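You operate a simulated robot arm through the tools that you are given. There is no shell and no other tool.

You run a simulated robot arm. Do the job below in one go: nothing can be reset, and whatever is moved stays where it is left.

Task
When the needle is in the green, switch the cabinet off and move the gauge bottle to the white crate.
Fine: switch off before opening; door shut again. Set down upright: gauge bottle.
Where things are to end (x, y in the base frame): gauge bottle within 0.02 m of [0.79, 0.88].

The check looks at the end state, three seconds after you hand in, the way a careful person would. Anything else that was tipped, shoved, dropped, spilled or broken makes it a failure.

Robot
A 6-joint arm with a two-finger gripper, fixed in place. Base frame: the origin is on the floor under the middle of its stand, x ahead of it, y to its left, z up. Units: m, degrees, N and s.
It reaches about 1.572 m from its shoulder. Its first joint turns from -166.0 to 166.0 degrees. Payload 2.45 kg.
The TCP is the grasp point between the finger pads, 0.02 m short of the fingertips. In the tool frame z runs along the fingers and y along their closing line. The gripper opens to 0.14 m; its body begins 0.168 m behind the TCP.
Orientation is told as [roll, pitch, yaw] about the base's x, y, z axes, in that order, counted from this pose: with the fingers straight down and closing along the base's y, the tool's x points along the base's -x, its y along +y and its z along -z.

Tools
- The arm moves only by the tool move_arm. Its argument "deltas" is text: rows parted by semicolons, each of 6 numbers parted by spaces: the shift along the tool's x, y, z in m, then the turn, a rotation vector about the tool's x, y, z in degrees. In form: x y z wx wy wz; .... A call has 1 to 20 rows; each row shifts and turns the commanded pose from where the row before left it, along the tool's axes as they then stand. "grip" is the finger opening in m, from 0 to 0.14, set as the call begins (left out, the last holds). Each row takes 0.2 s and may step no farther than 0.05 m and 8.6 degrees from the row before; otherwise, or with a gripper value out of range, the whole call is refused. Where a pose cannot be reached the arm comes as near as it can. A force on the tool above 60 N (or 10 N above the force at the start of the call, whichever is more), or a blocked arm, ends the call early, and 0.2 s more pass. Each finger travels about 0.045 m/s and halts on what it meets, pressing with about 37 N; the grip force reading is that of the motor and also rises with nothing between the fingers. The clock runs only during rows and for 0.2 s after the last one: add rows that do not move to give the fingers time. It gives the time, the measured TCP pose, the force on the tool (base axes), the opening and the grip force at its end, in the units of the frame above (readings bear some noise), with the torque about the TCP (base axes, N m) and any sound that the robot's microphone picked up.
- Cameras (640 x 400 px; columns grow to the right, rows downward): "scene" is fixed at [0.0503, 0.653, 1.5581]; the picture's right is [-0.25, -0.97, 0.00], its down [-0.38, 0.10, -0.92] and it looks along [0.89, -0.23, -0.39] (base axes); focal length 332 px, centre (320, 200). "wrist" rides on the gripper at [0.078, 0.011, -0.209] in the tool frame; the picture's right is [-0.14, 0.99, 0.00], its down [-0.92, -0.13, -0.37] and it looks along [-0.37, -0.05, 0.93] (tool axes); focal length 280 px, centre (320, 200). There is no depth. A picture from a camera that has moved, and an enlarged one, comes with that camera's place and axes in the base frame and with its lens.
- camera(camera): a new picture of that camera. It takes no simulated time.
- enlarge(camera, box): a new picture of the part [left, top, right, bottom] of that camera's present view, enlarged. It takes no simulated time.
- job_done(): hands the job in; it is judged then, once.

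Places have to be worked out from the pictures, the camera data and where the tool is seen. Open the gripper and draw the arm clear of the work before you hand the job in, unless the task says otherwise.

The tools are called after "Call:" as name(argument=value, ...) on one line, values as JSON. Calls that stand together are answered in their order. move_arm: Moves the arm, as the interface text tells. Its arguments: {"type":"object","properties":{"deltas":{"type":"string"},"grip":{"type":"number"}},"required":["deltas"]} The other tools are called the same way: camera (camera) takes a picture; enlarge (camera, box) takes an enlarged picture of a part of a camera's view; job_done () hands the job in.

At the start:

```text
time: 0.0
tool_pos: [0.649, 0.0352, 1.3714]
orientation: [0.0, 0.0, 0.0]
wrist_force: [0.5, 0.2, 0.7]
moment: [0.01, 0.01, -0.01]
gripper_width: 0.14
grasp_force: 0.1
```

scene: 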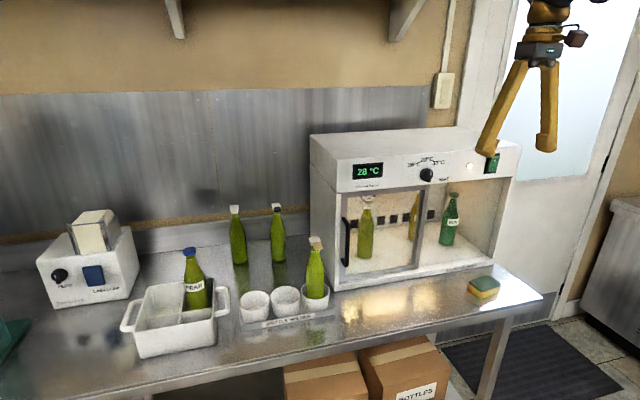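
wrist: 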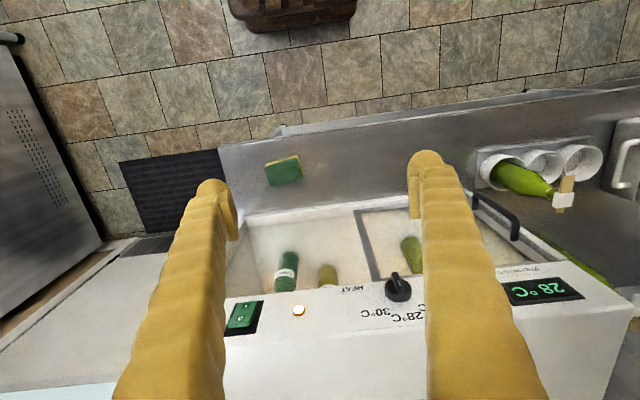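

I'll start by looking closely at the cabinet, the bottles and the crate before moving anything.

Call:
enlarge(camera="scene", box=[300, 120, 540, 300])

Call:
enlarge(camera="scene", box=[110, 190, 350, 370])

Call:
enlarge(camera="wrist", box=[200, 180, 640, 360])

Call:
enlarge(camera="scene", box=[330, 140, 520, 200])

```text
2.22 times, centred on (420, 210) of scene
camera zoom: at [0.0503, 0.653, 1.5581], right [-0.25, -0.97, 0.0], down [-0.38, 0.1, -0.92], along [0.89, -0.23, -0.39], focal length 739 px, centre (98, 178)
```

zoom: 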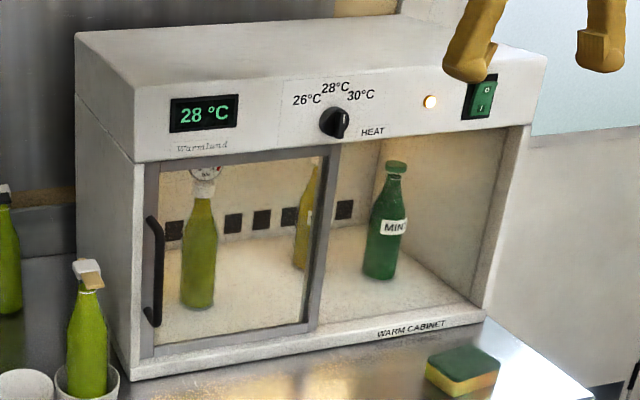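

```text
2.22 times, centred on (230, 280) of scene
camera zoom: at [0.0503, 0.653, 1.5581], right [-0.25, -0.97, 0.0], down [-0.38, 0.1, -0.92], along [0.89, -0.23, -0.39], focal length 739 px, centre (520, 22)
```

zoom: 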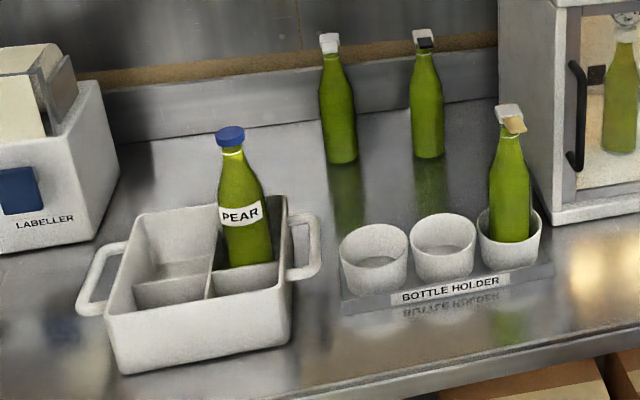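

```text
1.45 times, centred on (420, 270) of wrist
camera zoom: at [0.5707, 0.0446, 1.5817], right [0.14, 0.99, 0.0], down [0.92, -0.13, 0.37], along [0.37, -0.05, -0.93], focal length 408 px, centre (174, 98)
```

zoom: 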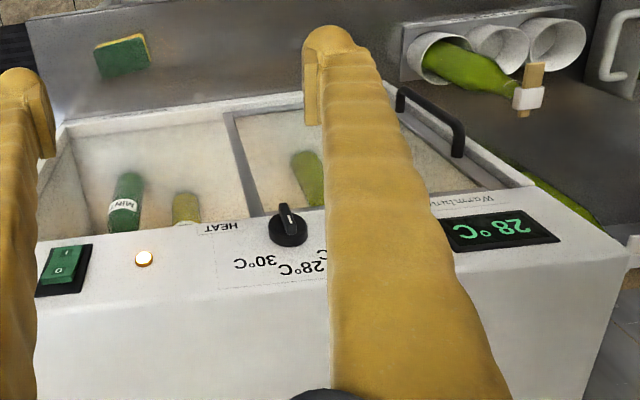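

```text
3.37 times, centred on (425, 170) of scene
camera zoom: at [0.0503, 0.653, 1.5581], right [-0.25, -0.97, 0.0], down [-0.38, 0.1, -0.92], along [0.89, -0.23, -0.39], focal length 1120 px, centre (-34, 301)
```

zoom: 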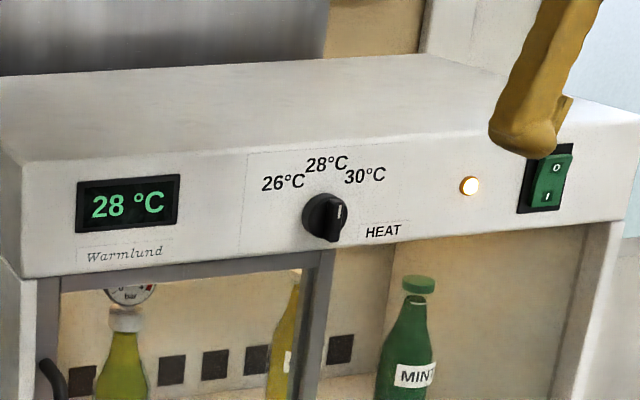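

The cabinet front is near x≈0.87, facing −x: switch about y≈-0.11, z≈1.26, knob y≈0.12, display y≈0.31. I'll enlarge the gauge, the switch, the door and the crate.

Call:
enlarge(camera="scene", box=[350, 185, 390, 210])

Call:
enlarge(camera="scene", box=[464, 140, 512, 180])

Call:
enlarge(camera="scene", box=[320, 180, 440, 300])

Call:
enlarge(camera="scene", box=[110, 230, 240, 370])

Call:
enlarge(camera="scene", box=[400, 180, 530, 300])

```text
16.00 times, centred on (370, 198) of scene
camera zoom: at [0.0503, 0.653, 1.5581], right [-0.25, -0.97, 0.0], down [-0.38, 0.1, -0.92], along [0.89, -0.23, -0.39], focal length 5319 px, centre (-480, 240)
```

zoom: 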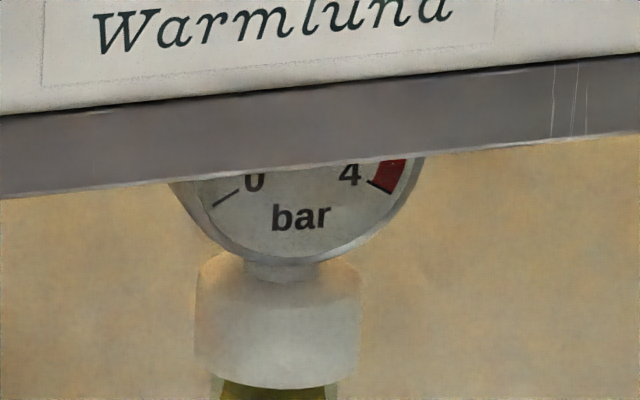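

```text
10.00 times, centred on (488, 160) of scene
camera zoom: at [0.0503, 0.653, 1.5581], right [-0.25, -0.97, 0.0], down [-0.38, 0.1, -0.92], along [0.89, -0.23, -0.39], focal length 3324 px, centre (-1360, 600)
```

zoom: 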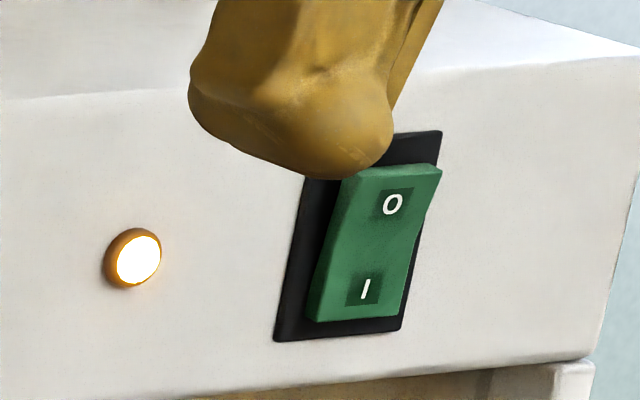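

```text
3.33 times, centred on (380, 240) of scene
camera zoom: at [0.0503, 0.653, 1.5581], right [-0.25, -0.97, 0.0], down [-0.38, 0.1, -0.92], along [0.89, -0.23, -0.39], focal length 1108 px, centre (120, 67)
```

zoom: 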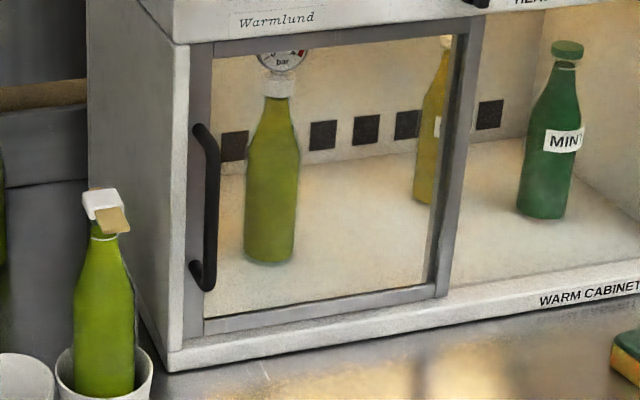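

```text
2.86 times, centred on (175, 300) of scene
camera zoom: at [0.0503, 0.653, 1.5581], right [-0.25, -0.97, 0.0], down [-0.38, 0.1, -0.92], along [0.89, -0.23, -0.39], focal length 950 px, centre (734, -86)
```

zoom: 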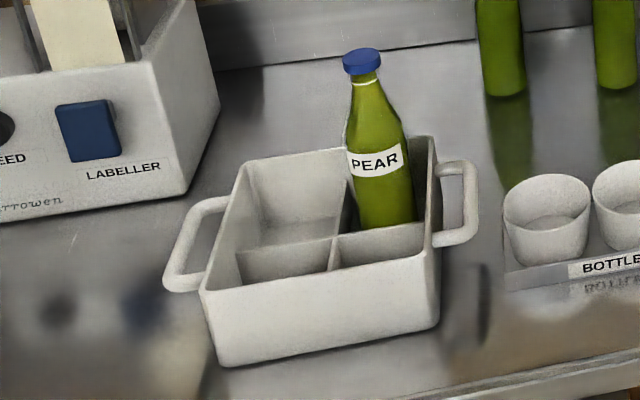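

```text
3.33 times, centred on (465, 240) of scene
camera zoom: at [0.0503, 0.653, 1.5581], right [-0.25, -0.97, 0.0], down [-0.38, 0.1, -0.92], along [0.89, -0.23, -0.39], focal length 1108 px, centre (-163, 67)
```

zoom: 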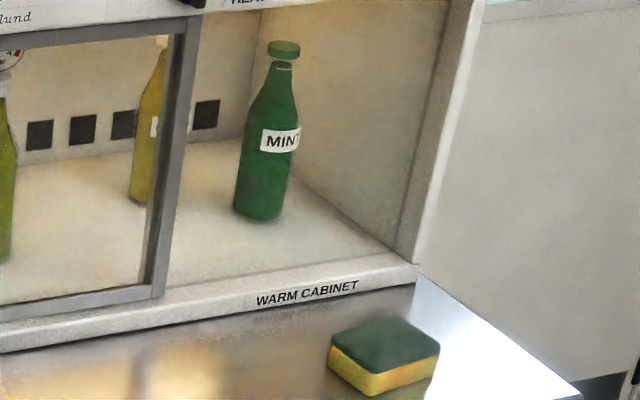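

Only the lower rim of the gauge dial shows from the scene camera, with the needle hidden by the door's top rail. The gauge looks to be near (1.0, 0.24, 1.13), so I'll tilt the tool until the wrist camera looks level at that height, then take a picture.

Call:
move_arm(deltas="0 0.024 0 0 -8.5 0; 0 0.024 0 0 -8.5 0; 0 0.024 0 0 -8.5 0; 0 0.024 0 0 -8.5 0; 0 0.024 0 0 -8.5 0; 0 0.024 0 0 -8.5 0; 0 0.024 0 0 -8.5 0; 0 0.024 0 0 -8.5 0")

Call:
camera(camera="wrist")

Call:
camera(camera="scene")

```text
time: 1.8
tool_pos: [0.6487, 0.2268, 1.3711]
orientation: [0.1, -68.0, 0.0]
wrist_force: [0.4, 0.5, 0.7]
moment: [0.0, 0.05, 0.03]
gripper_width: 0.1401
grasp_force: 0.0
```

```text
taken
camera wrist: at [0.425, 0.2368, 1.3782], right [0.05, 0.99, 0.13], down [0.0, -0.13, 0.99], along [1.0, -0.05, -0.01], focal length 280 px, centre (320, 200)
```

wrist: 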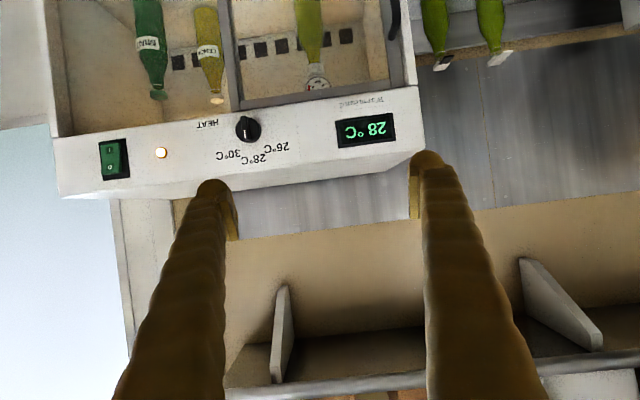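

```text
taken
```

scene: 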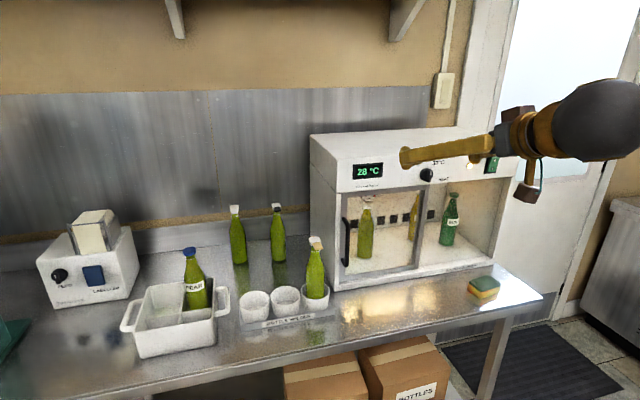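

The tool now points forward and the wrist picture is upside-down. I'll lower about 0.2 m so the camera sees under the door's top rail onto the gauge.

Call:
move_arm(deltas="0.042 0 0.017 0 0 0; 0.042 0 0.017 0 0 0; 0.042 0 0.017 0 0 0; 0.042 0 0.017 0 0 0; 0.042 0 0.017 0 0 0")

Call:
camera(camera="wrist")

Call:
camera(camera="scene")

```text
time: 3.0
tool_pos: [0.6486, 0.2268, 1.1433]
orientation: [0.2, -68.0, 0.0]
wrist_force: [-0.1, 0.3, -0.7]
moment: [0.03, 0.0, -0.01]
gripper_width: 0.1401
grasp_force: 0.1
```

```text
taken
camera wrist: at [0.425, 0.236, 1.1509], right [0.05, 0.99, 0.13], down [0.0, -0.13, 0.99], along [1.0, -0.05, -0.01], focal length 280 px, centre (320, 200)
```

wrist: 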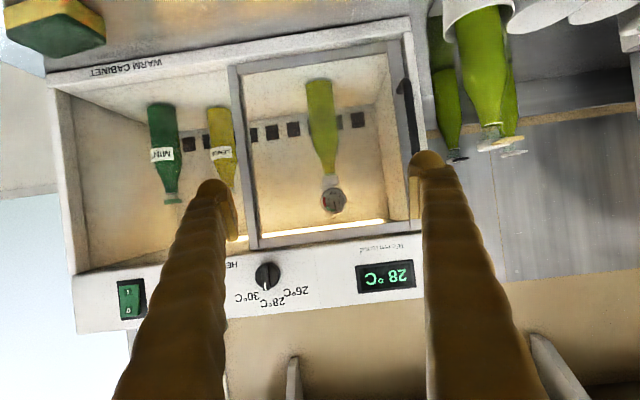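

```text
taken
```

scene: 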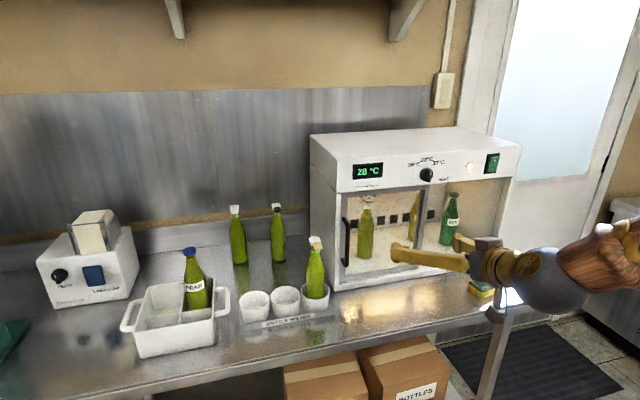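

The gauge is now visible through the glass; I'll enlarge it to read the needle, and enlarge the door and switch as well.

Call:
enlarge(camera="wrist", box=[317, 187, 349, 215])

Call:
enlarge(camera="wrist", box=[40, 40, 440, 290])

Call:
enlarge(camera="scene", box=[464, 140, 512, 180])

```text
14.29 times, centred on (333, 201) of wrist
camera zoom: at [0.425, 0.236, 1.1509], right [0.05, 0.99, 0.13], down [0.0, -0.13, 0.99], along [1.0, -0.05, -0.01], focal length 4006 px, centre (134, 186)
```

zoom: 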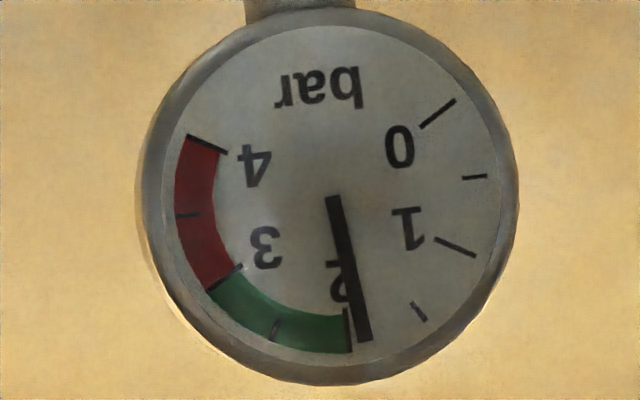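

```text
1.60 times, centred on (240, 165) of wrist
camera zoom: at [0.425, 0.236, 1.1509], right [0.05, 0.99, 0.13], down [0.0, -0.13, 0.99], along [1.0, -0.05, -0.01], focal length 449 px, centre (448, 256)
```

zoom: 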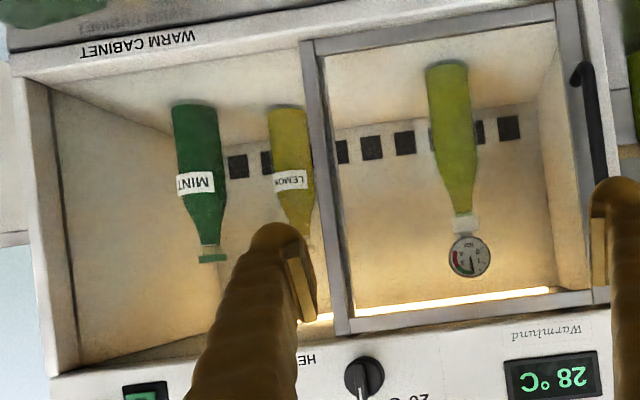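

```text
10.00 times, centred on (488, 160) of scene
camera zoom: at [0.0503, 0.653, 1.5581], right [-0.25, -0.97, 0.0], down [-0.38, 0.1, -0.92], along [0.89, -0.23, -0.39], focal length 3324 px, centre (-1360, 600)
```

zoom: 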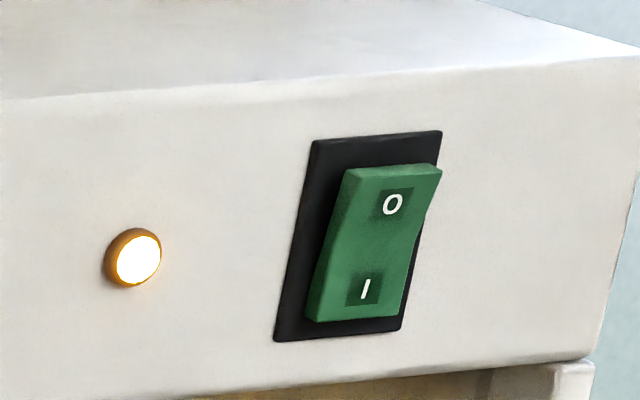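

The needle is just short of the green band (about 1.9, with green from 2 to 3), so it isn't time yet. I'll hold still for a couple of seconds to see how fast it climbs.

Call:
move_arm(deltas="0 0 0 0 0 0; 0 0 0 0 0 0; 0 0 0 0 0 0; 0 0 0 0 0 0; 0 0 0 0 0 0; 0 0 0 0 0 0; 0 0 0 0 0 0; 0 0 0 0 0 0; 0 0 0 0 0 0")

Call:
enlarge(camera="wrist", box=[317, 187, 349, 215])

```text
time: 5.0
tool_pos: [0.6491, 0.2258, 1.1443]
orientation: [0.0, -68.0, 0.0]
wrist_force: [-0.5, 0.8, 1.3]
moment: [-0.01, 0.0, 0.01]
gripper_width: 0.1403
grasp_force: 0.0
```

```text
14.29 times, centred on (333, 201) of wrist
camera zoom: at [0.4252, 0.2361, 1.1512], right [0.05, 0.99, 0.13], down [0.0, -0.13, 0.99], along [1.0, -0.05, -0.01], focal length 4006 px, centre (134, 186)
```

zoom: 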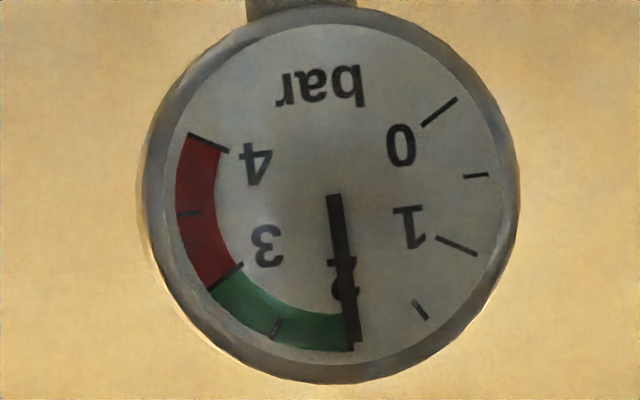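

The needle has just reached the 2-bar edge of the green, moving roughly 2°/s, so green should last about 30 s. I'll close the fingers and move to a standoff in front of the switch, then check the needle again from there before pressing.

Call:
move_arm(deltas="-0.0181 -0.0415 -0.0005 0 0 0; -0.0181 -0.0415 -0.0005 0 0 0; -0.0181 -0.0415 -0.0005 0 0 0; -0.0181 -0.0415 -0.0005 0 0 0; -0.0181 -0.0415 -0.0005 0 0 0; -0.0181 -0.0415 -0.0005 0 0 0; -0.0181 -0.0415 -0.0005 0 0 0; -0.0181 -0.0415 -0.0005 0 0 0; 0 0 0 0 -5.5 0; 0 0 0 0 -5.5 0", grip=0)

Call:
camera(camera="wrist")

Call:
enlarge(camera="scene", box=[400, 120, 540, 210])

```text
time: 7.2
tool_pos: [0.6972, 0.0413, 1.2599]
orientation: [-0.6, -79.0, 0.1]
wrist_force: [-0.4, 0.1, 0.3]
moment: [-0.01, 0.0, 0.01]
gripper_width: 0.0001
grasp_force: 29.5
out of reach, approached as far as the arm can: row 6, 7, 8, 9, 10
```

```text
taken
camera wrist: at [0.4765, 0.0539, 1.2254], right [0.04, 0.99, 0.13], down [-0.19, -0.12, 0.97], along [0.98, -0.06, 0.18], focal length 280 px, centre (320, 200)
```

wrist: 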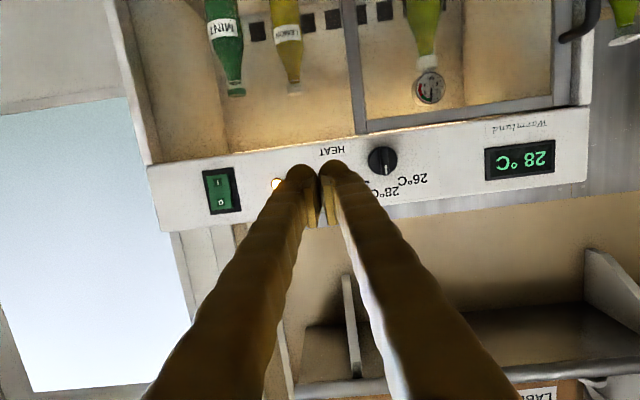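

```text
4.44 times, centred on (470, 165) of scene
camera zoom: at [0.0503, 0.653, 1.5581], right [-0.25, -0.97, 0.0], down [-0.38, 0.1, -0.92], along [0.89, -0.23, -0.39], focal length 1477 px, centre (-347, 356)
```

zoom: 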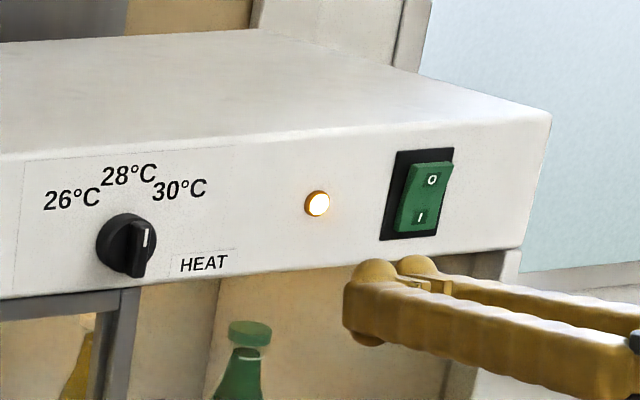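

The arm came up short at y≈0.04; that spot is probably too close in for this posture. I'll read the gauge from here before trying the switch from farther forward.

Call:
enlarge(camera="wrist", box=[412, 72, 448, 104])

Call:
enlarge(camera="wrist", box=[180, 140, 300, 230])

Call:
camera(camera="scene")

```text
12.50 times, centred on (430, 88) of wrist
camera zoom: at [0.4765, 0.0539, 1.2254], right [0.04, 0.99, 0.13], down [-0.19, -0.12, 0.97], along [0.98, -0.06, 0.18], focal length 3505 px, centre (-1055, 1600)
```

zoom: 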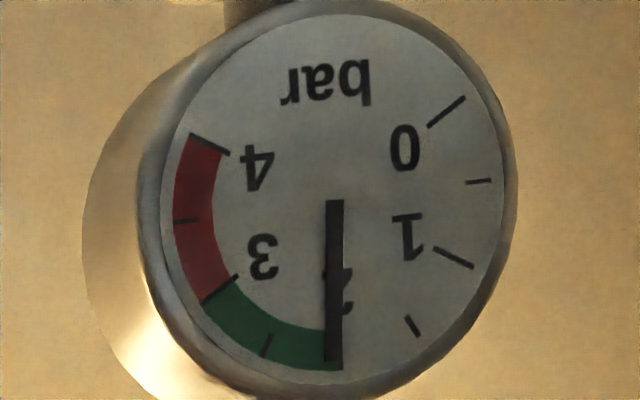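

```text
4.44 times, centred on (240, 185) of wrist
camera zoom: at [0.4765, 0.0539, 1.2254], right [0.04, 0.99, 0.13], down [-0.19, -0.12, 0.97], along [0.98, -0.06, 0.18], focal length 1246 px, centre (676, 267)
```

zoom: 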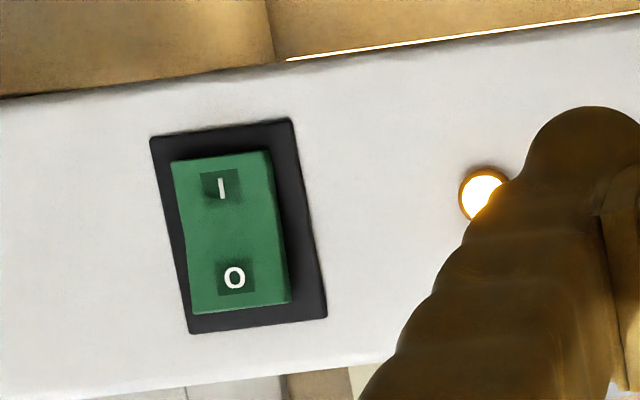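

```text
taken
```

scene: 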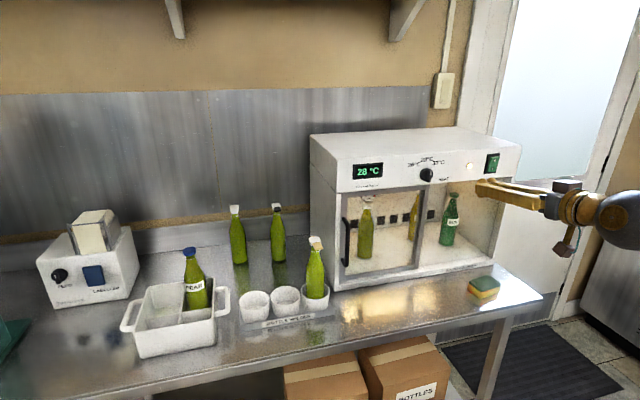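

The needle is just inside the green now (about 2.1) and still rising. I'll move forward toward x≈0.78, still clear of the panel, to see whether the switch line is reachable from there.

Call:
move_arm(deltas="-0.0076 0 0.0393 0 0 0; -0.0076 0 0.0393 0 0 0")

```text
time: 7.8
tool_pos: [0.7742, 0.0539, 1.2622]
orientation: [-0.6, -79.0, 0.0]
wrist_force: [0.4, 0.6, 0.3]
moment: [-0.01, -0.01, 0.0]
gripper_width: 0.0
grasp_force: 29.3
out of reach, approached as far as the arm can: row 1, 2
```

Still held near y≈0.05, so a joint limit seems to bind when pointing straight along +x this far right. I'll yaw the tool about 15° toward −y, which should free it while the tips stay about 6 cm off the panel.

Call:
move_arm(deltas="0 0 0 7.36 0 1.43; 0 0 0 7.36 0 1.43")

```text
time: 8.4
tool_pos: [0.7739, 0.0532, 1.2637]
orientation: [-0.2, -79.0, -14.9]
wrist_force: [0.8, 0.2, -0.1]
moment: [-0.01, 0.02, 0.03]
gripper_width: 0.0
grasp_force: 29.5
```

That pose is fully reachable with 15° of yaw. I'll level the tool to pitch −90 and shift to a standoff about 5 cm in front of the "O" half of the switch.

Call:
move_arm(deltas="0 0 0 0 -5.5 0; 0 0 0 0 -5.5 0; -0.005 -0.0442 0.018 0 0 0; -0.005 -0.0442 0.018 0 0 0; -0.005 -0.0442 0.018 0 0 0")

Call:
camera(camera="wrist")

Call:
enlarge(camera="scene", box=[400, 120, 540, 210])

```text
time: 9.6
tool_pos: [0.7938, -0.0907, 1.278]
orientation: [-136.4, -90.0, 121.3]
wrist_force: [-0.1, -0.6, 0.0]
moment: [0.0, 0.01, 0.0]
gripper_width: 0.0
grasp_force: 29.4
```

```text
taken
camera wrist: at [0.5946, -0.0263, 1.2001], right [0.26, 0.96, 0.14], down [-0.39, -0.03, 0.92], along [0.88, -0.29, 0.37], focal length 280 px, centre (320, 200)
```

wrist: 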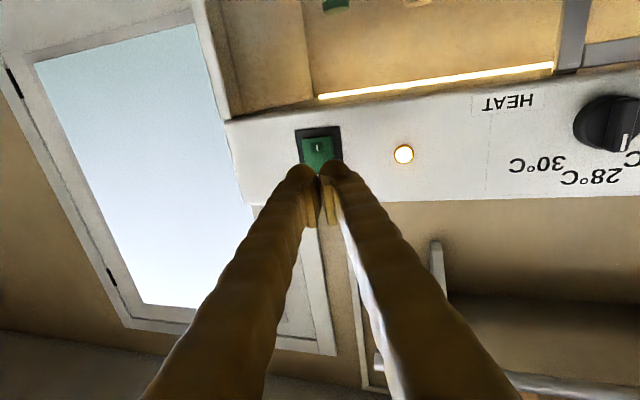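

```text
4.44 times, centred on (470, 165) of scene
camera zoom: at [0.0503, 0.653, 1.5581], right [-0.25, -0.97, 0.0], down [-0.38, 0.1, -0.92], along [0.89, -0.23, -0.39], focal length 1477 px, centre (-347, 356)
```

zoom: 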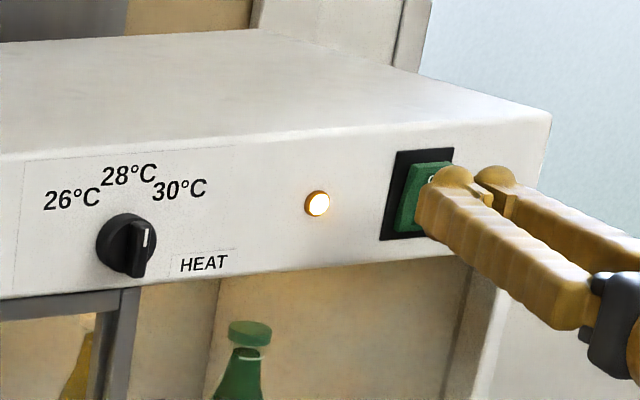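

The needle should be around 2.2, safely in the green, and the fingertips are lined up with the "O" half. I'll push in slowly along the tool axis to switch off.

Call:
move_arm(deltas="0 0 0.015 0 0 0; 0 0 0.015 0 0 0; 0 0 0.015 0 0 0; 0 0 0.01 0 0 0; 0 0 0.005 0 0 0")

Call:
enlarge(camera="scene", box=[400, 120, 540, 210])

Call:
camera(camera="wrist")

```text
time: 10.4
tool_pos: [0.8307, -0.0998, 1.2768]
orientation: [-166.1, -89.9, 151.2]
wrist_force: [-35.6, 9.2, 7.8]
moment: [0.13, 0.22, 0.41]
gripper_width: 0.0002
grasp_force: 29.6
stopped in row 4: the force on the tool passed its limit at 115 N (the readings are from after the stop); the commanded pose is now the measured one
```

```text
4.44 times, centred on (470, 165) of scene
camera zoom: at [0.0503, 0.653, 1.5581], right [-0.25, -0.97, 0.0], down [-0.38, 0.1, -0.92], along [0.89, -0.23, -0.39], focal length 1477 px, centre (-347, 356)
```

zoom: 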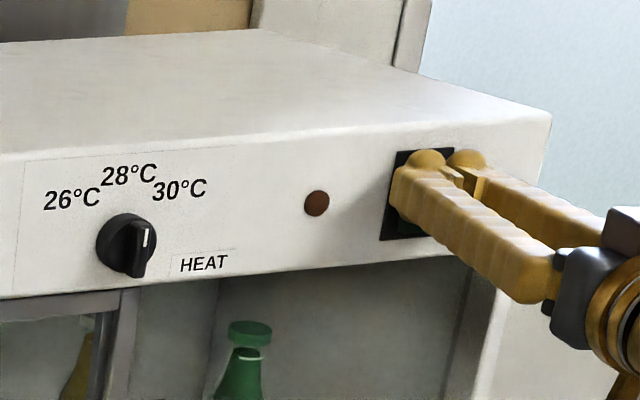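

```text
taken
camera wrist: at [0.6305, -0.0364, 1.2008], right [0.25, 0.96, 0.14], down [-0.39, -0.03, 0.92], along [0.89, -0.29, 0.37], focal length 280 px, centre (320, 200)
```

wrist: 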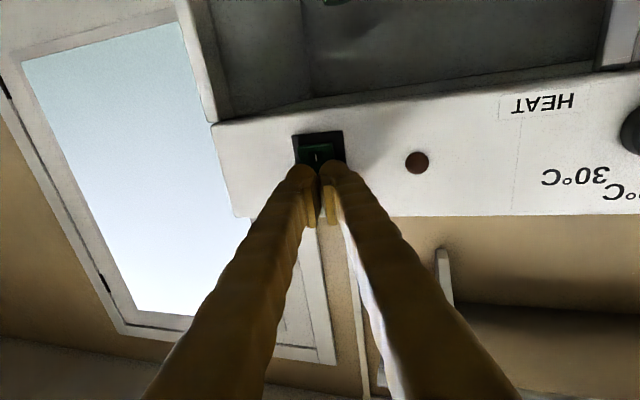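

The lamp and the cabinet light are out, so the cabinet is off. I'll back straight off and check the rocker and the gauge.

Call:
move_arm(deltas="0 0 -0.02 0 0 0; 0 0 -0.04 0 0 0; 0 0 -0.03 0 0 0")

Call:
enlarge(camera="scene", box=[400, 120, 540, 210])

Call:
camera(camera="wrist")

Call:
camera(camera="scene")

```text
time: 11.2
tool_pos: [0.7441, -0.0773, 1.2761]
orientation: [-27.9, -89.9, 13.1]
wrist_force: [0.0, 0.8, -0.2]
moment: [-0.01, -0.05, -0.03]
gripper_width: 0.0001
grasp_force: 29.2
```

```text
4.44 times, centred on (470, 165) of scene
camera zoom: at [0.0503, 0.653, 1.5581], right [-0.25, -0.97, 0.0], down [-0.38, 0.1, -0.92], along [0.89, -0.23, -0.39], focal length 1477 px, centre (-347, 356)
```

zoom: 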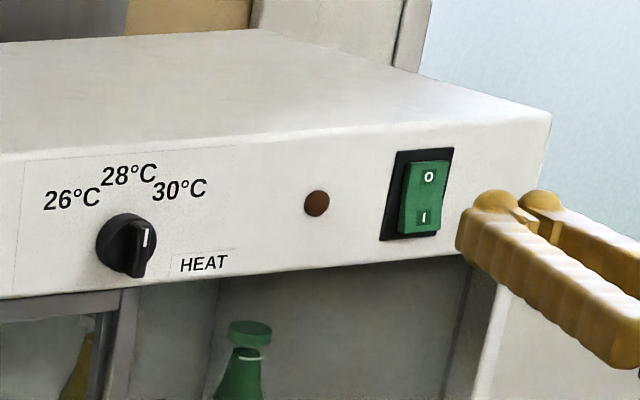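

```text
taken
camera wrist: at [0.5445, -0.0138, 1.2001], right [0.25, 0.96, 0.14], down [-0.39, -0.03, 0.92], along [0.89, -0.29, 0.36], focal length 280 px, centre (320, 200)
```

wrist: 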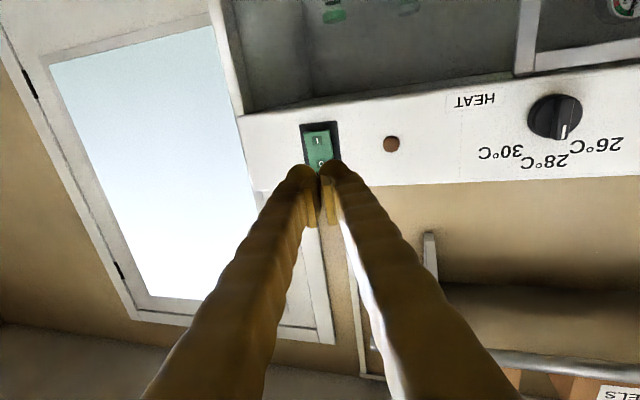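

```text
taken
```

scene: 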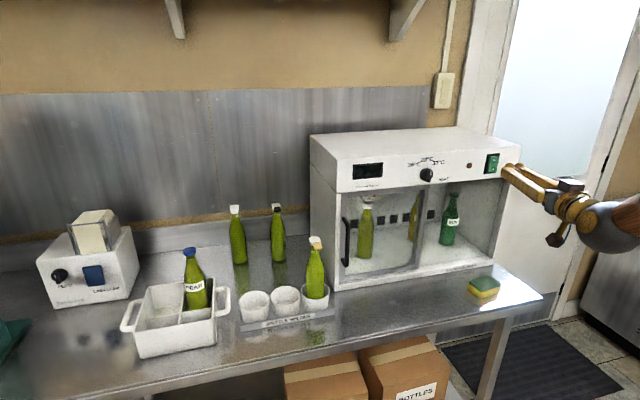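

Call:
enlarge(camera="wrist", box=[600, 0, 640, 25])

Call:
enlarge(camera="scene", box=[330, 170, 430, 290])

```text
16.00 times, centred on (620, 12) of wrist
camera zoom: at [0.5445, -0.0138, 1.2001], right [0.25, 0.96, 0.14], down [-0.39, -0.03, 0.92], along [0.89, -0.29, 0.36], focal length 4486 px, centre (-4480, 3200)
```

zoom: 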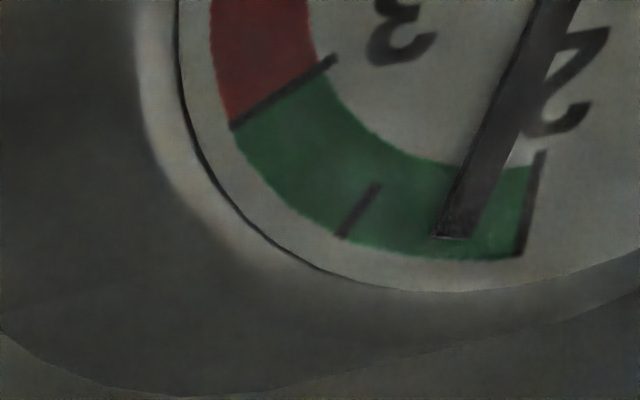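

```text
3.33 times, centred on (380, 230) of scene
camera zoom: at [0.0503, 0.653, 1.5581], right [-0.25, -0.97, 0.0], down [-0.38, 0.1, -0.92], along [0.89, -0.23, -0.39], focal length 1108 px, centre (120, 100)
```

zoom: 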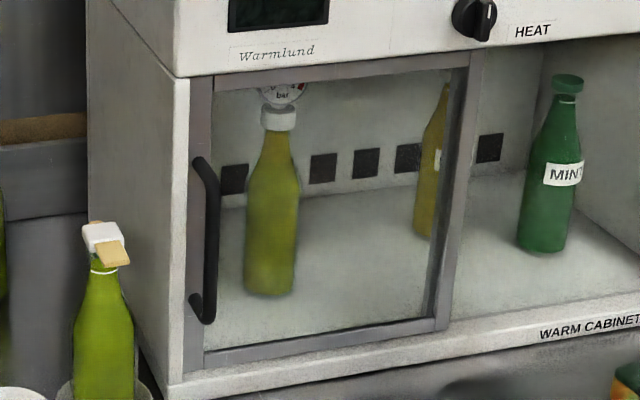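

The needle sits at about 2.25, well inside the green, and the rocker is on "O". Next is the door: I'll move in front of its handle (about y≈0.365, z 0.97–1.14) for a closer look at how it opens.

Call:
move_arm(deltas="0.0189 0.0412 -0.0179 0 0 0; 0.0189 0.0412 -0.0179 0 0 0; 0.0189 0.0412 -0.0179 0 0 0; 0.0189 0.0412 -0.0179 0 0 0; 0.0189 0.0412 -0.0179 0 0 0; 0.0189 0.0412 -0.0179 0 0 0; 0.0189 0.0412 -0.0179 0 0 0; 0.0189 0.0412 -0.0179 0 0 0; 0.0189 0.0412 -0.0179 0 0 0; 0 0 0 -7.5 0 0; 0 0 0 -7.5 0 0")

Call:
camera(camera="wrist")

Call:
camera(camera="scene")

```text
time: 13.6
tool_pos: [0.6841, 0.3232, 1.1077]
orientation: [-32.6, -89.9, 32.9]
wrist_force: [0.5, -0.9, 0.4]
moment: [0.01, -0.02, -0.01]
gripper_width: 0.0
grasp_force: 29.7
```

```text
taken
camera wrist: at [0.4739, 0.3329, 1.0302], right [0.0, 0.99, 0.14], down [-0.37, -0.13, 0.92], along [0.93, -0.05, 0.36], focal length 280 px, centre (320, 200)
```

wrist: 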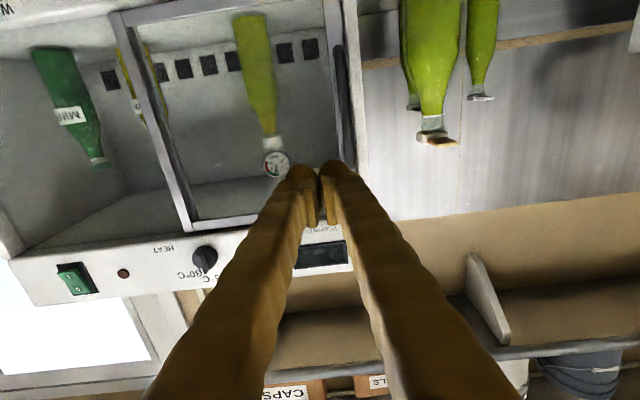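

```text
taken
```

scene: 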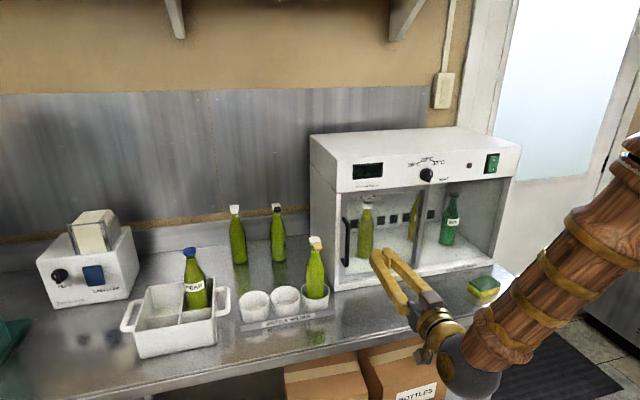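

I'll enlarge the door edges and handle in this view.

Call:
enlarge(camera="wrist", box=[80, 0, 400, 240])

Call:
enlarge(camera="wrist", box=[300, 0, 480, 170])

Call:
enlarge(camera="wrist", box=[90, 0, 230, 240])

Call:
enlarge(camera="scene", box=[320, 170, 440, 290])

```text
1.67 times, centred on (240, 120) of wrist
camera zoom: at [0.4739, 0.3329, 1.0302], right [0.0, 0.99, 0.14], down [-0.37, -0.13, 0.92], along [0.93, -0.05, 0.36], focal length 467 px, centre (453, 333)
```

zoom: 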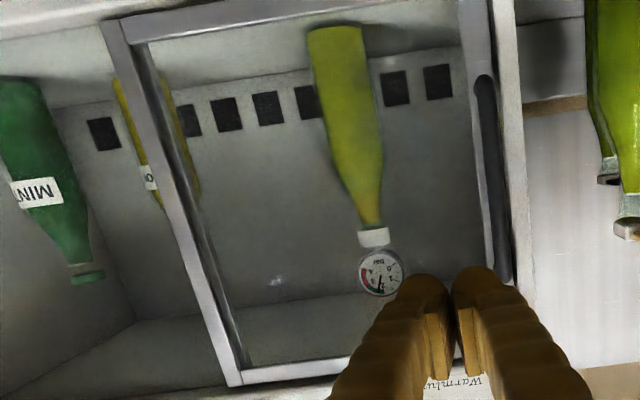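

```text
2.35 times, centred on (390, 85) of wrist
camera zoom: at [0.4739, 0.3329, 1.0302], right [0.0, 0.99, 0.14], down [-0.37, -0.13, 0.92], along [0.93, -0.05, 0.36], focal length 660 px, centre (155, 471)
```

zoom: 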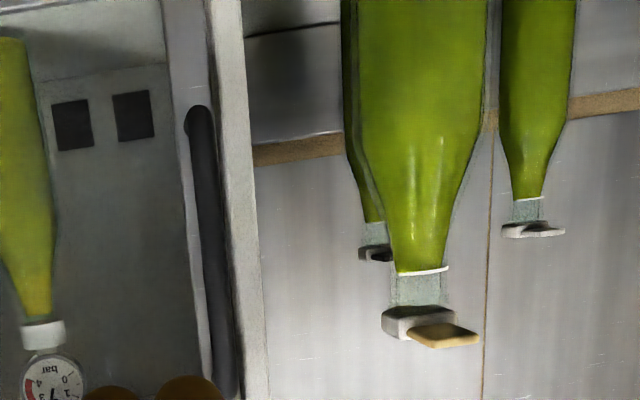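

```text
1.67 times, centred on (160, 120) of wrist
camera zoom: at [0.4739, 0.3329, 1.0302], right [0.0, 0.99, 0.14], down [-0.37, -0.13, 0.92], along [0.93, -0.05, 0.36], focal length 467 px, centre (587, 333)
```

zoom: 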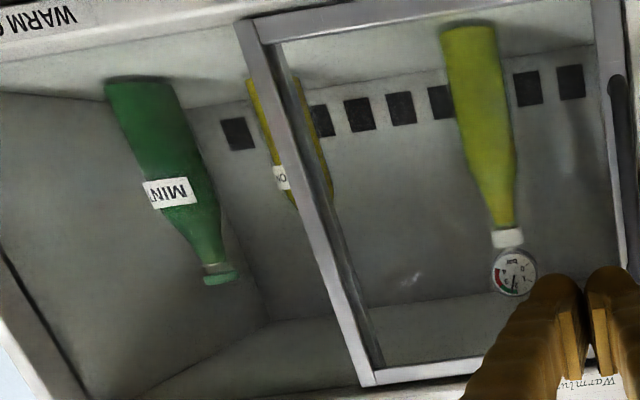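

```text
3.33 times, centred on (380, 230) of scene
camera zoom: at [0.0503, 0.653, 1.5581], right [-0.25, -0.97, 0.0], down [-0.38, 0.1, -0.92], along [0.89, -0.23, -0.39], focal length 1108 px, centre (120, 100)
```

zoom: 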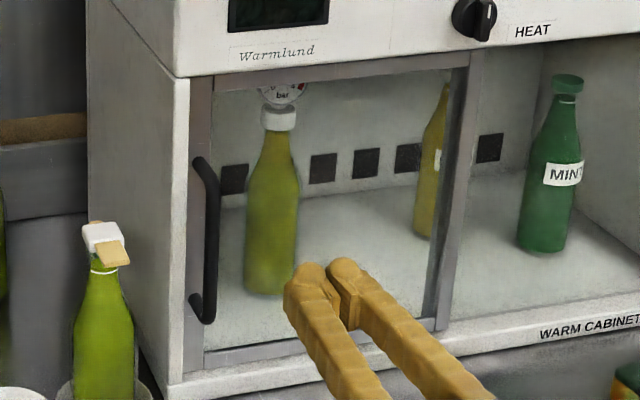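

Handle bar comes out at about (0.86, 0.361, 1.05), roughly 4 cm off the door, and the framed pane sits recessed in a track with the right half open, so it should slide toward −y. I'll open the fingers slightly, line up with the bar at z≈1.08 and advance to just short of it.

Call:
move_arm(deltas="0.014 0.019 0 0 0 0; 0.014 0.019 0 0 0 0; 0 0 0 0 0 0; 0 0 0.04 0 0 0; 0 0 0.04 0 0 0; 0 0 0.035 0 0 0", grip=0.055)

Call:
camera(camera="wrist")

Call:
enlarge(camera="scene", box=[280, 170, 440, 320])

```text
time: 15.0
tool_pos: [0.7999, 0.3616, 1.0794]
orientation: [7.4, -89.9, -7.3]
wrist_force: [-0.3, 0.4, -0.5]
moment: [-0.01, -0.03, -0.01]
gripper_width: 0.0548
grasp_force: 0.1
```

```text
taken
camera wrist: at [0.5903, 0.371, 1.0025], right [0.0, 0.99, 0.14], down [-0.37, -0.13, 0.92], along [0.93, -0.05, 0.36], focal length 280 px, centre (320, 200)
```

wrist: 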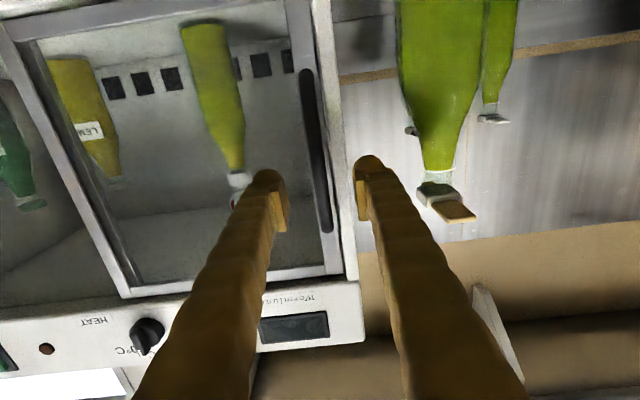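

```text
2.67 times, centred on (360, 245) of scene
camera zoom: at [0.0503, 0.653, 1.5581], right [-0.25, -0.97, 0.0], down [-0.38, 0.1, -0.92], along [0.89, -0.23, -0.39], focal length 886 px, centre (213, 80)
```

zoom: 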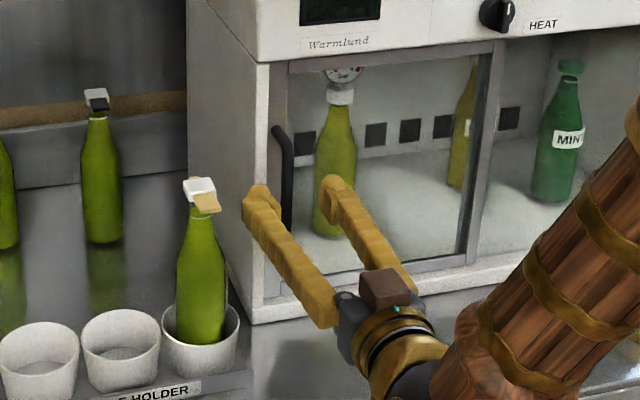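

The bar lies centred between the fingers. I'll advance 0.058 m so the pads straddle it, then close on it.

Call:
move_arm(deltas="0 0 0.02 0 0 0; 0 0 0.02 0 0 0; 0 0 0.018 0 0 0")

Call:
enlarge(camera="scene", box=[280, 170, 440, 320])

Call:
camera(camera="wrist")

```text
time: 15.8
tool_pos: [0.8553, 0.3607, 1.079]
orientation: [-15.7, -89.9, 15.8]
wrist_force: [-31.7, 1.2, 1.4]
moment: [0.06, -0.1, -1.18]
gripper_width: 0.0563
grasp_force: 1.5
```

```text
2.67 times, centred on (360, 245) of scene
camera zoom: at [0.0503, 0.653, 1.5581], right [-0.25, -0.97, 0.0], down [-0.38, 0.1, -0.92], along [0.89, -0.23, -0.39], focal length 886 px, centre (213, 80)
```

zoom: 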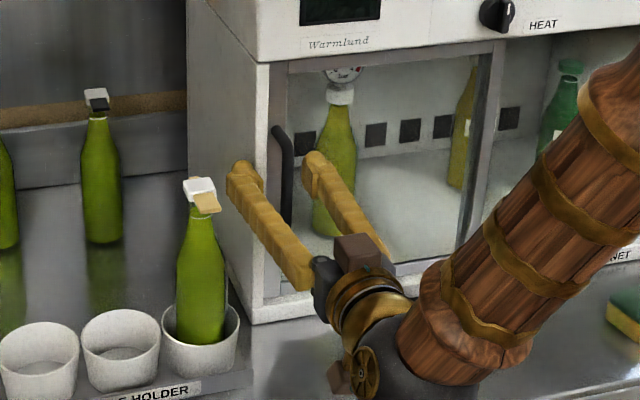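

```text
taken
camera wrist: at [0.6463, 0.371, 1.0021], right [0.0, 0.99, 0.14], down [-0.37, -0.13, 0.92], along [0.93, -0.05, 0.36], focal length 280 px, centre (320, 200)
```

wrist: 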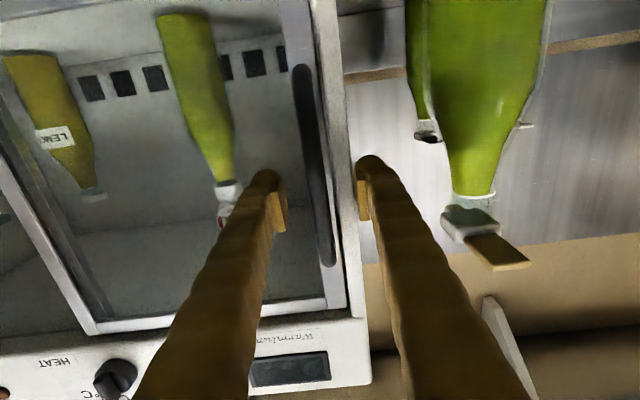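

A 32 N contact, with torque placing it on the right finger, means that tip is touching the door glass at x≈0.877, so the door face is nearer than I judged. I'll back off 12 mm and close gently on the bar.

Call:
move_arm(deltas="0 0 -0.012 0 0 0")

Call:
move_arm(deltas="0 0 0 0 0 0; 0 0 0 0 0 0; 0 0 0 0 0 0; 0 0 0 0 0 0", grip=0.005)

Call:
camera(camera="wrist")

Call:
enlarge(camera="scene", box=[280, 170, 440, 320])

```text
time: 16.2
tool_pos: [0.8453, 0.3604, 1.079]
orientation: [31.3, -90.0, -31.4]
wrist_force: [-0.1, 0.0, -0.4]
moment: [-0.02, 0.01, 0.04]
gripper_width: 0.055
grasp_force: 0.0
```

```text
time: 17.3
tool_pos: [0.842, 0.3671, 1.0802]
orientation: [-76.7, -90.0, 77.3]
wrist_force: [-32.8, 36.6, 0.3]
moment: [-0.02, -0.01, 1.52]
gripper_width: 0.0312
grasp_force: 19.3
stopped in row 4: the force on the tool passed its limit at 61 N (the readings are from after the stop); the commanded pose is now the measured one
```

```text
taken
camera wrist: at [0.6334, 0.3743, 1.0025], right [-0.01, 0.99, 0.14], down [-0.37, -0.13, 0.92], along [0.93, -0.04, 0.36], focal length 280 px, centre (320, 200)
```

wrist: 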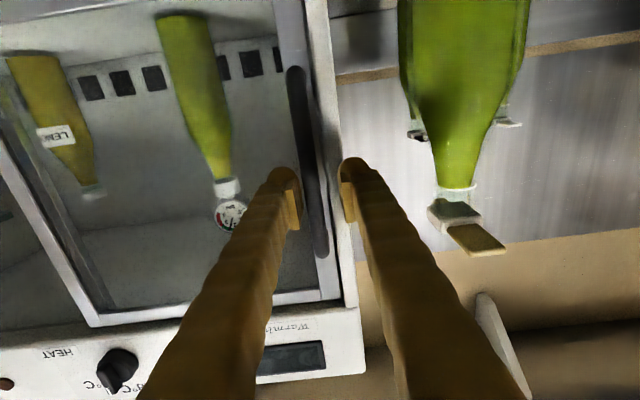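

```text
2.67 times, centred on (360, 245) of scene
camera zoom: at [0.0503, 0.653, 1.5581], right [-0.25, -0.97, 0.0], down [-0.38, 0.1, -0.92], along [0.89, -0.23, -0.39], focal length 886 px, centre (213, 80)
```

zoom: 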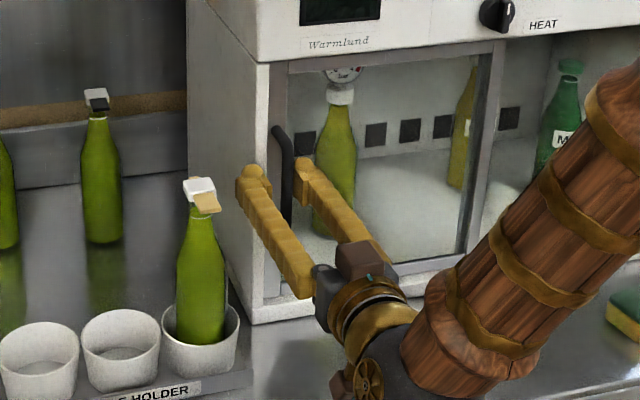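

Closing stopped with +36 N in y and −33 N in x at the left fingertip. That finger is meeting the cabinet's side wall outside the door, not the bar, so I'm in too deep. I'll open again, back off and re-examine the handle.

Call:
move_arm(deltas="0 0 0 0 0 0; 0 0 -0.01 0 0 0; 0 0 -0.03 0 0 0; 0 0 -0.03 0 0 0", grip=0.06)

Call:
enlarge(camera="wrist", box=[220, 30, 420, 300])

Call:
enlarge(camera="scene", box=[330, 180, 370, 290])

Call:
camera(camera="scene")

```text
time: 17.7
tool_pos: [0.8437, 0.36, 1.0786]
orientation: [0.8, -89.8, -0.8]
wrist_force: [0.9, -0.9, 0.1]
moment: [0.02, 0.01, 0.0]
gripper_width: 0.06
grasp_force: 0.0
stopped in row 1: the force on the tool passed its limit at 64 N (the readings are from after the stop); the commanded pose is now the measured one
```

```text
1.48 times, centred on (320, 165) of wrist
camera zoom: at [0.6341, 0.3705, 1.0022], right [0.0, 0.99, 0.14], down [-0.37, -0.13, 0.92], along [0.93, -0.05, 0.36], focal length 415 px, centre (320, 252)
```

zoom: 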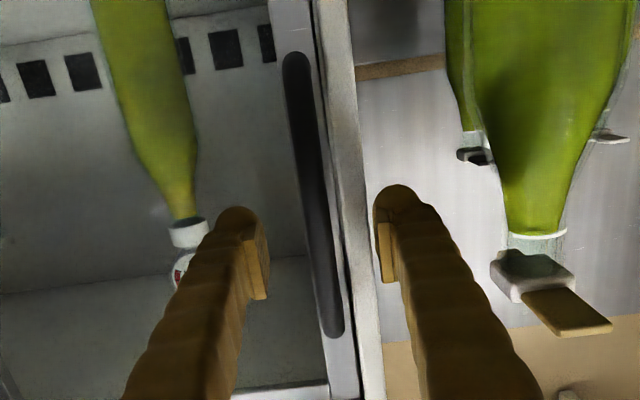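

```text
3.64 times, centred on (350, 235) of scene
camera zoom: at [0.0503, 0.653, 1.5581], right [-0.25, -0.97, 0.0], down [-0.38, 0.1, -0.92], along [0.89, -0.23, -0.39], focal length 1209 px, centre (211, 73)
```

zoom: 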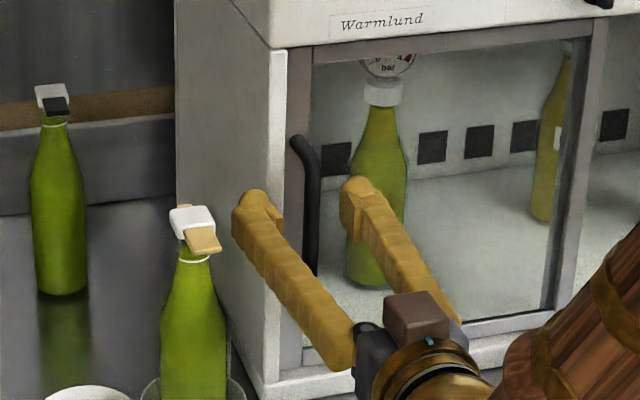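

```text
taken
```

scene: 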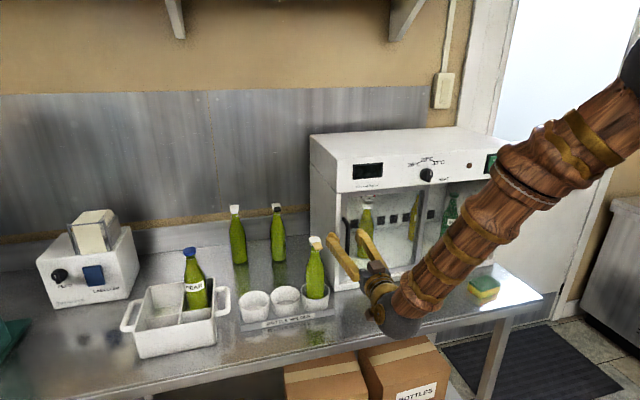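

The left pad is just outboard of the side wall, whose front is near x≈0.86, while the bar is centred at y≈0.358 and should sit around x≈0.842. I'll back off to x≈0.831 so the fingertips stay ahead of the wall, then close on the bar.

Call:
move_arm(deltas="0 0 -0.0065 0 0 0; 0 -0.001 -0.0065 0 0 0")

Call:
move_arm(deltas="0 0 0 0 0 0; 0 0 0 0 0 0; 0 0 0 0 0 0; 0 0 0 0 0 0; 0 0 0 0 0 0", grip=0.0)

Call:
enlarge(camera="wrist", box=[220, 30, 420, 300])

Call:
enlarge(camera="scene", box=[330, 180, 370, 290])

```text
time: 18.3
tool_pos: [0.8303, 0.3602, 1.0789]
orientation: [-14.5, -89.9, 14.5]
wrist_force: [-0.3, -0.2, 0.4]
moment: [-0.02, -0.03, -0.02]
gripper_width: 0.0601
grasp_force: 0.2
```

```text
time: 19.5
tool_pos: [0.8314, 0.3603, 1.0781]
orientation: [-13.5, -89.8, 13.7]
wrist_force: [3.3, 1.5, -0.5]
moment: [-0.01, 0.07, 0.0]
gripper_width: 0.0099
grasp_force: 37.3
```

```text
1.48 times, centred on (320, 165) of wrist
camera zoom: at [0.6212, 0.3695, 1.0023], right [0.0, 0.99, 0.14], down [-0.37, -0.13, 0.92], along [0.93, -0.05, 0.36], focal length 415 px, centre (320, 252)
```

zoom: 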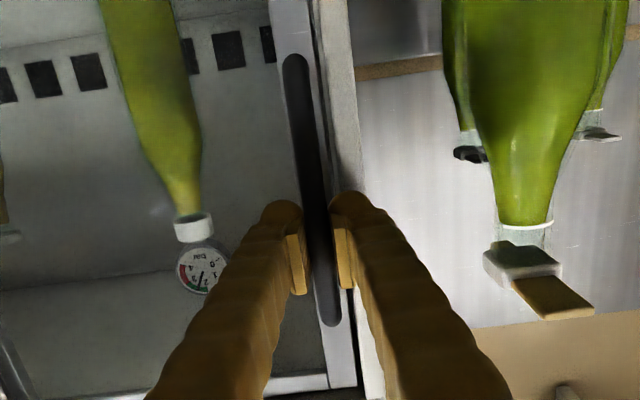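

```text
3.64 times, centred on (350, 235) of scene
camera zoom: at [0.0503, 0.653, 1.5581], right [-0.25, -0.97, 0.0], down [-0.38, 0.1, -0.92], along [0.89, -0.23, -0.39], focal length 1209 px, centre (211, 73)
```

zoom: 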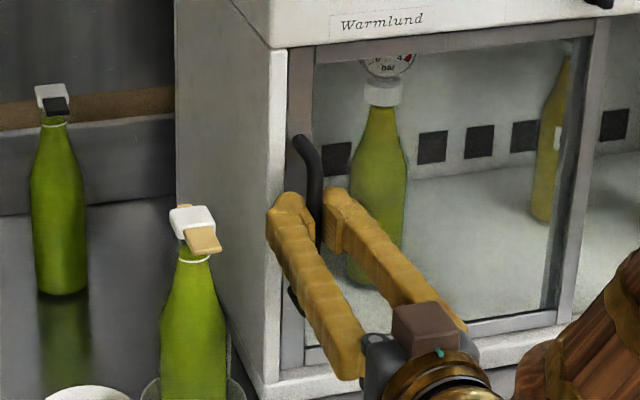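

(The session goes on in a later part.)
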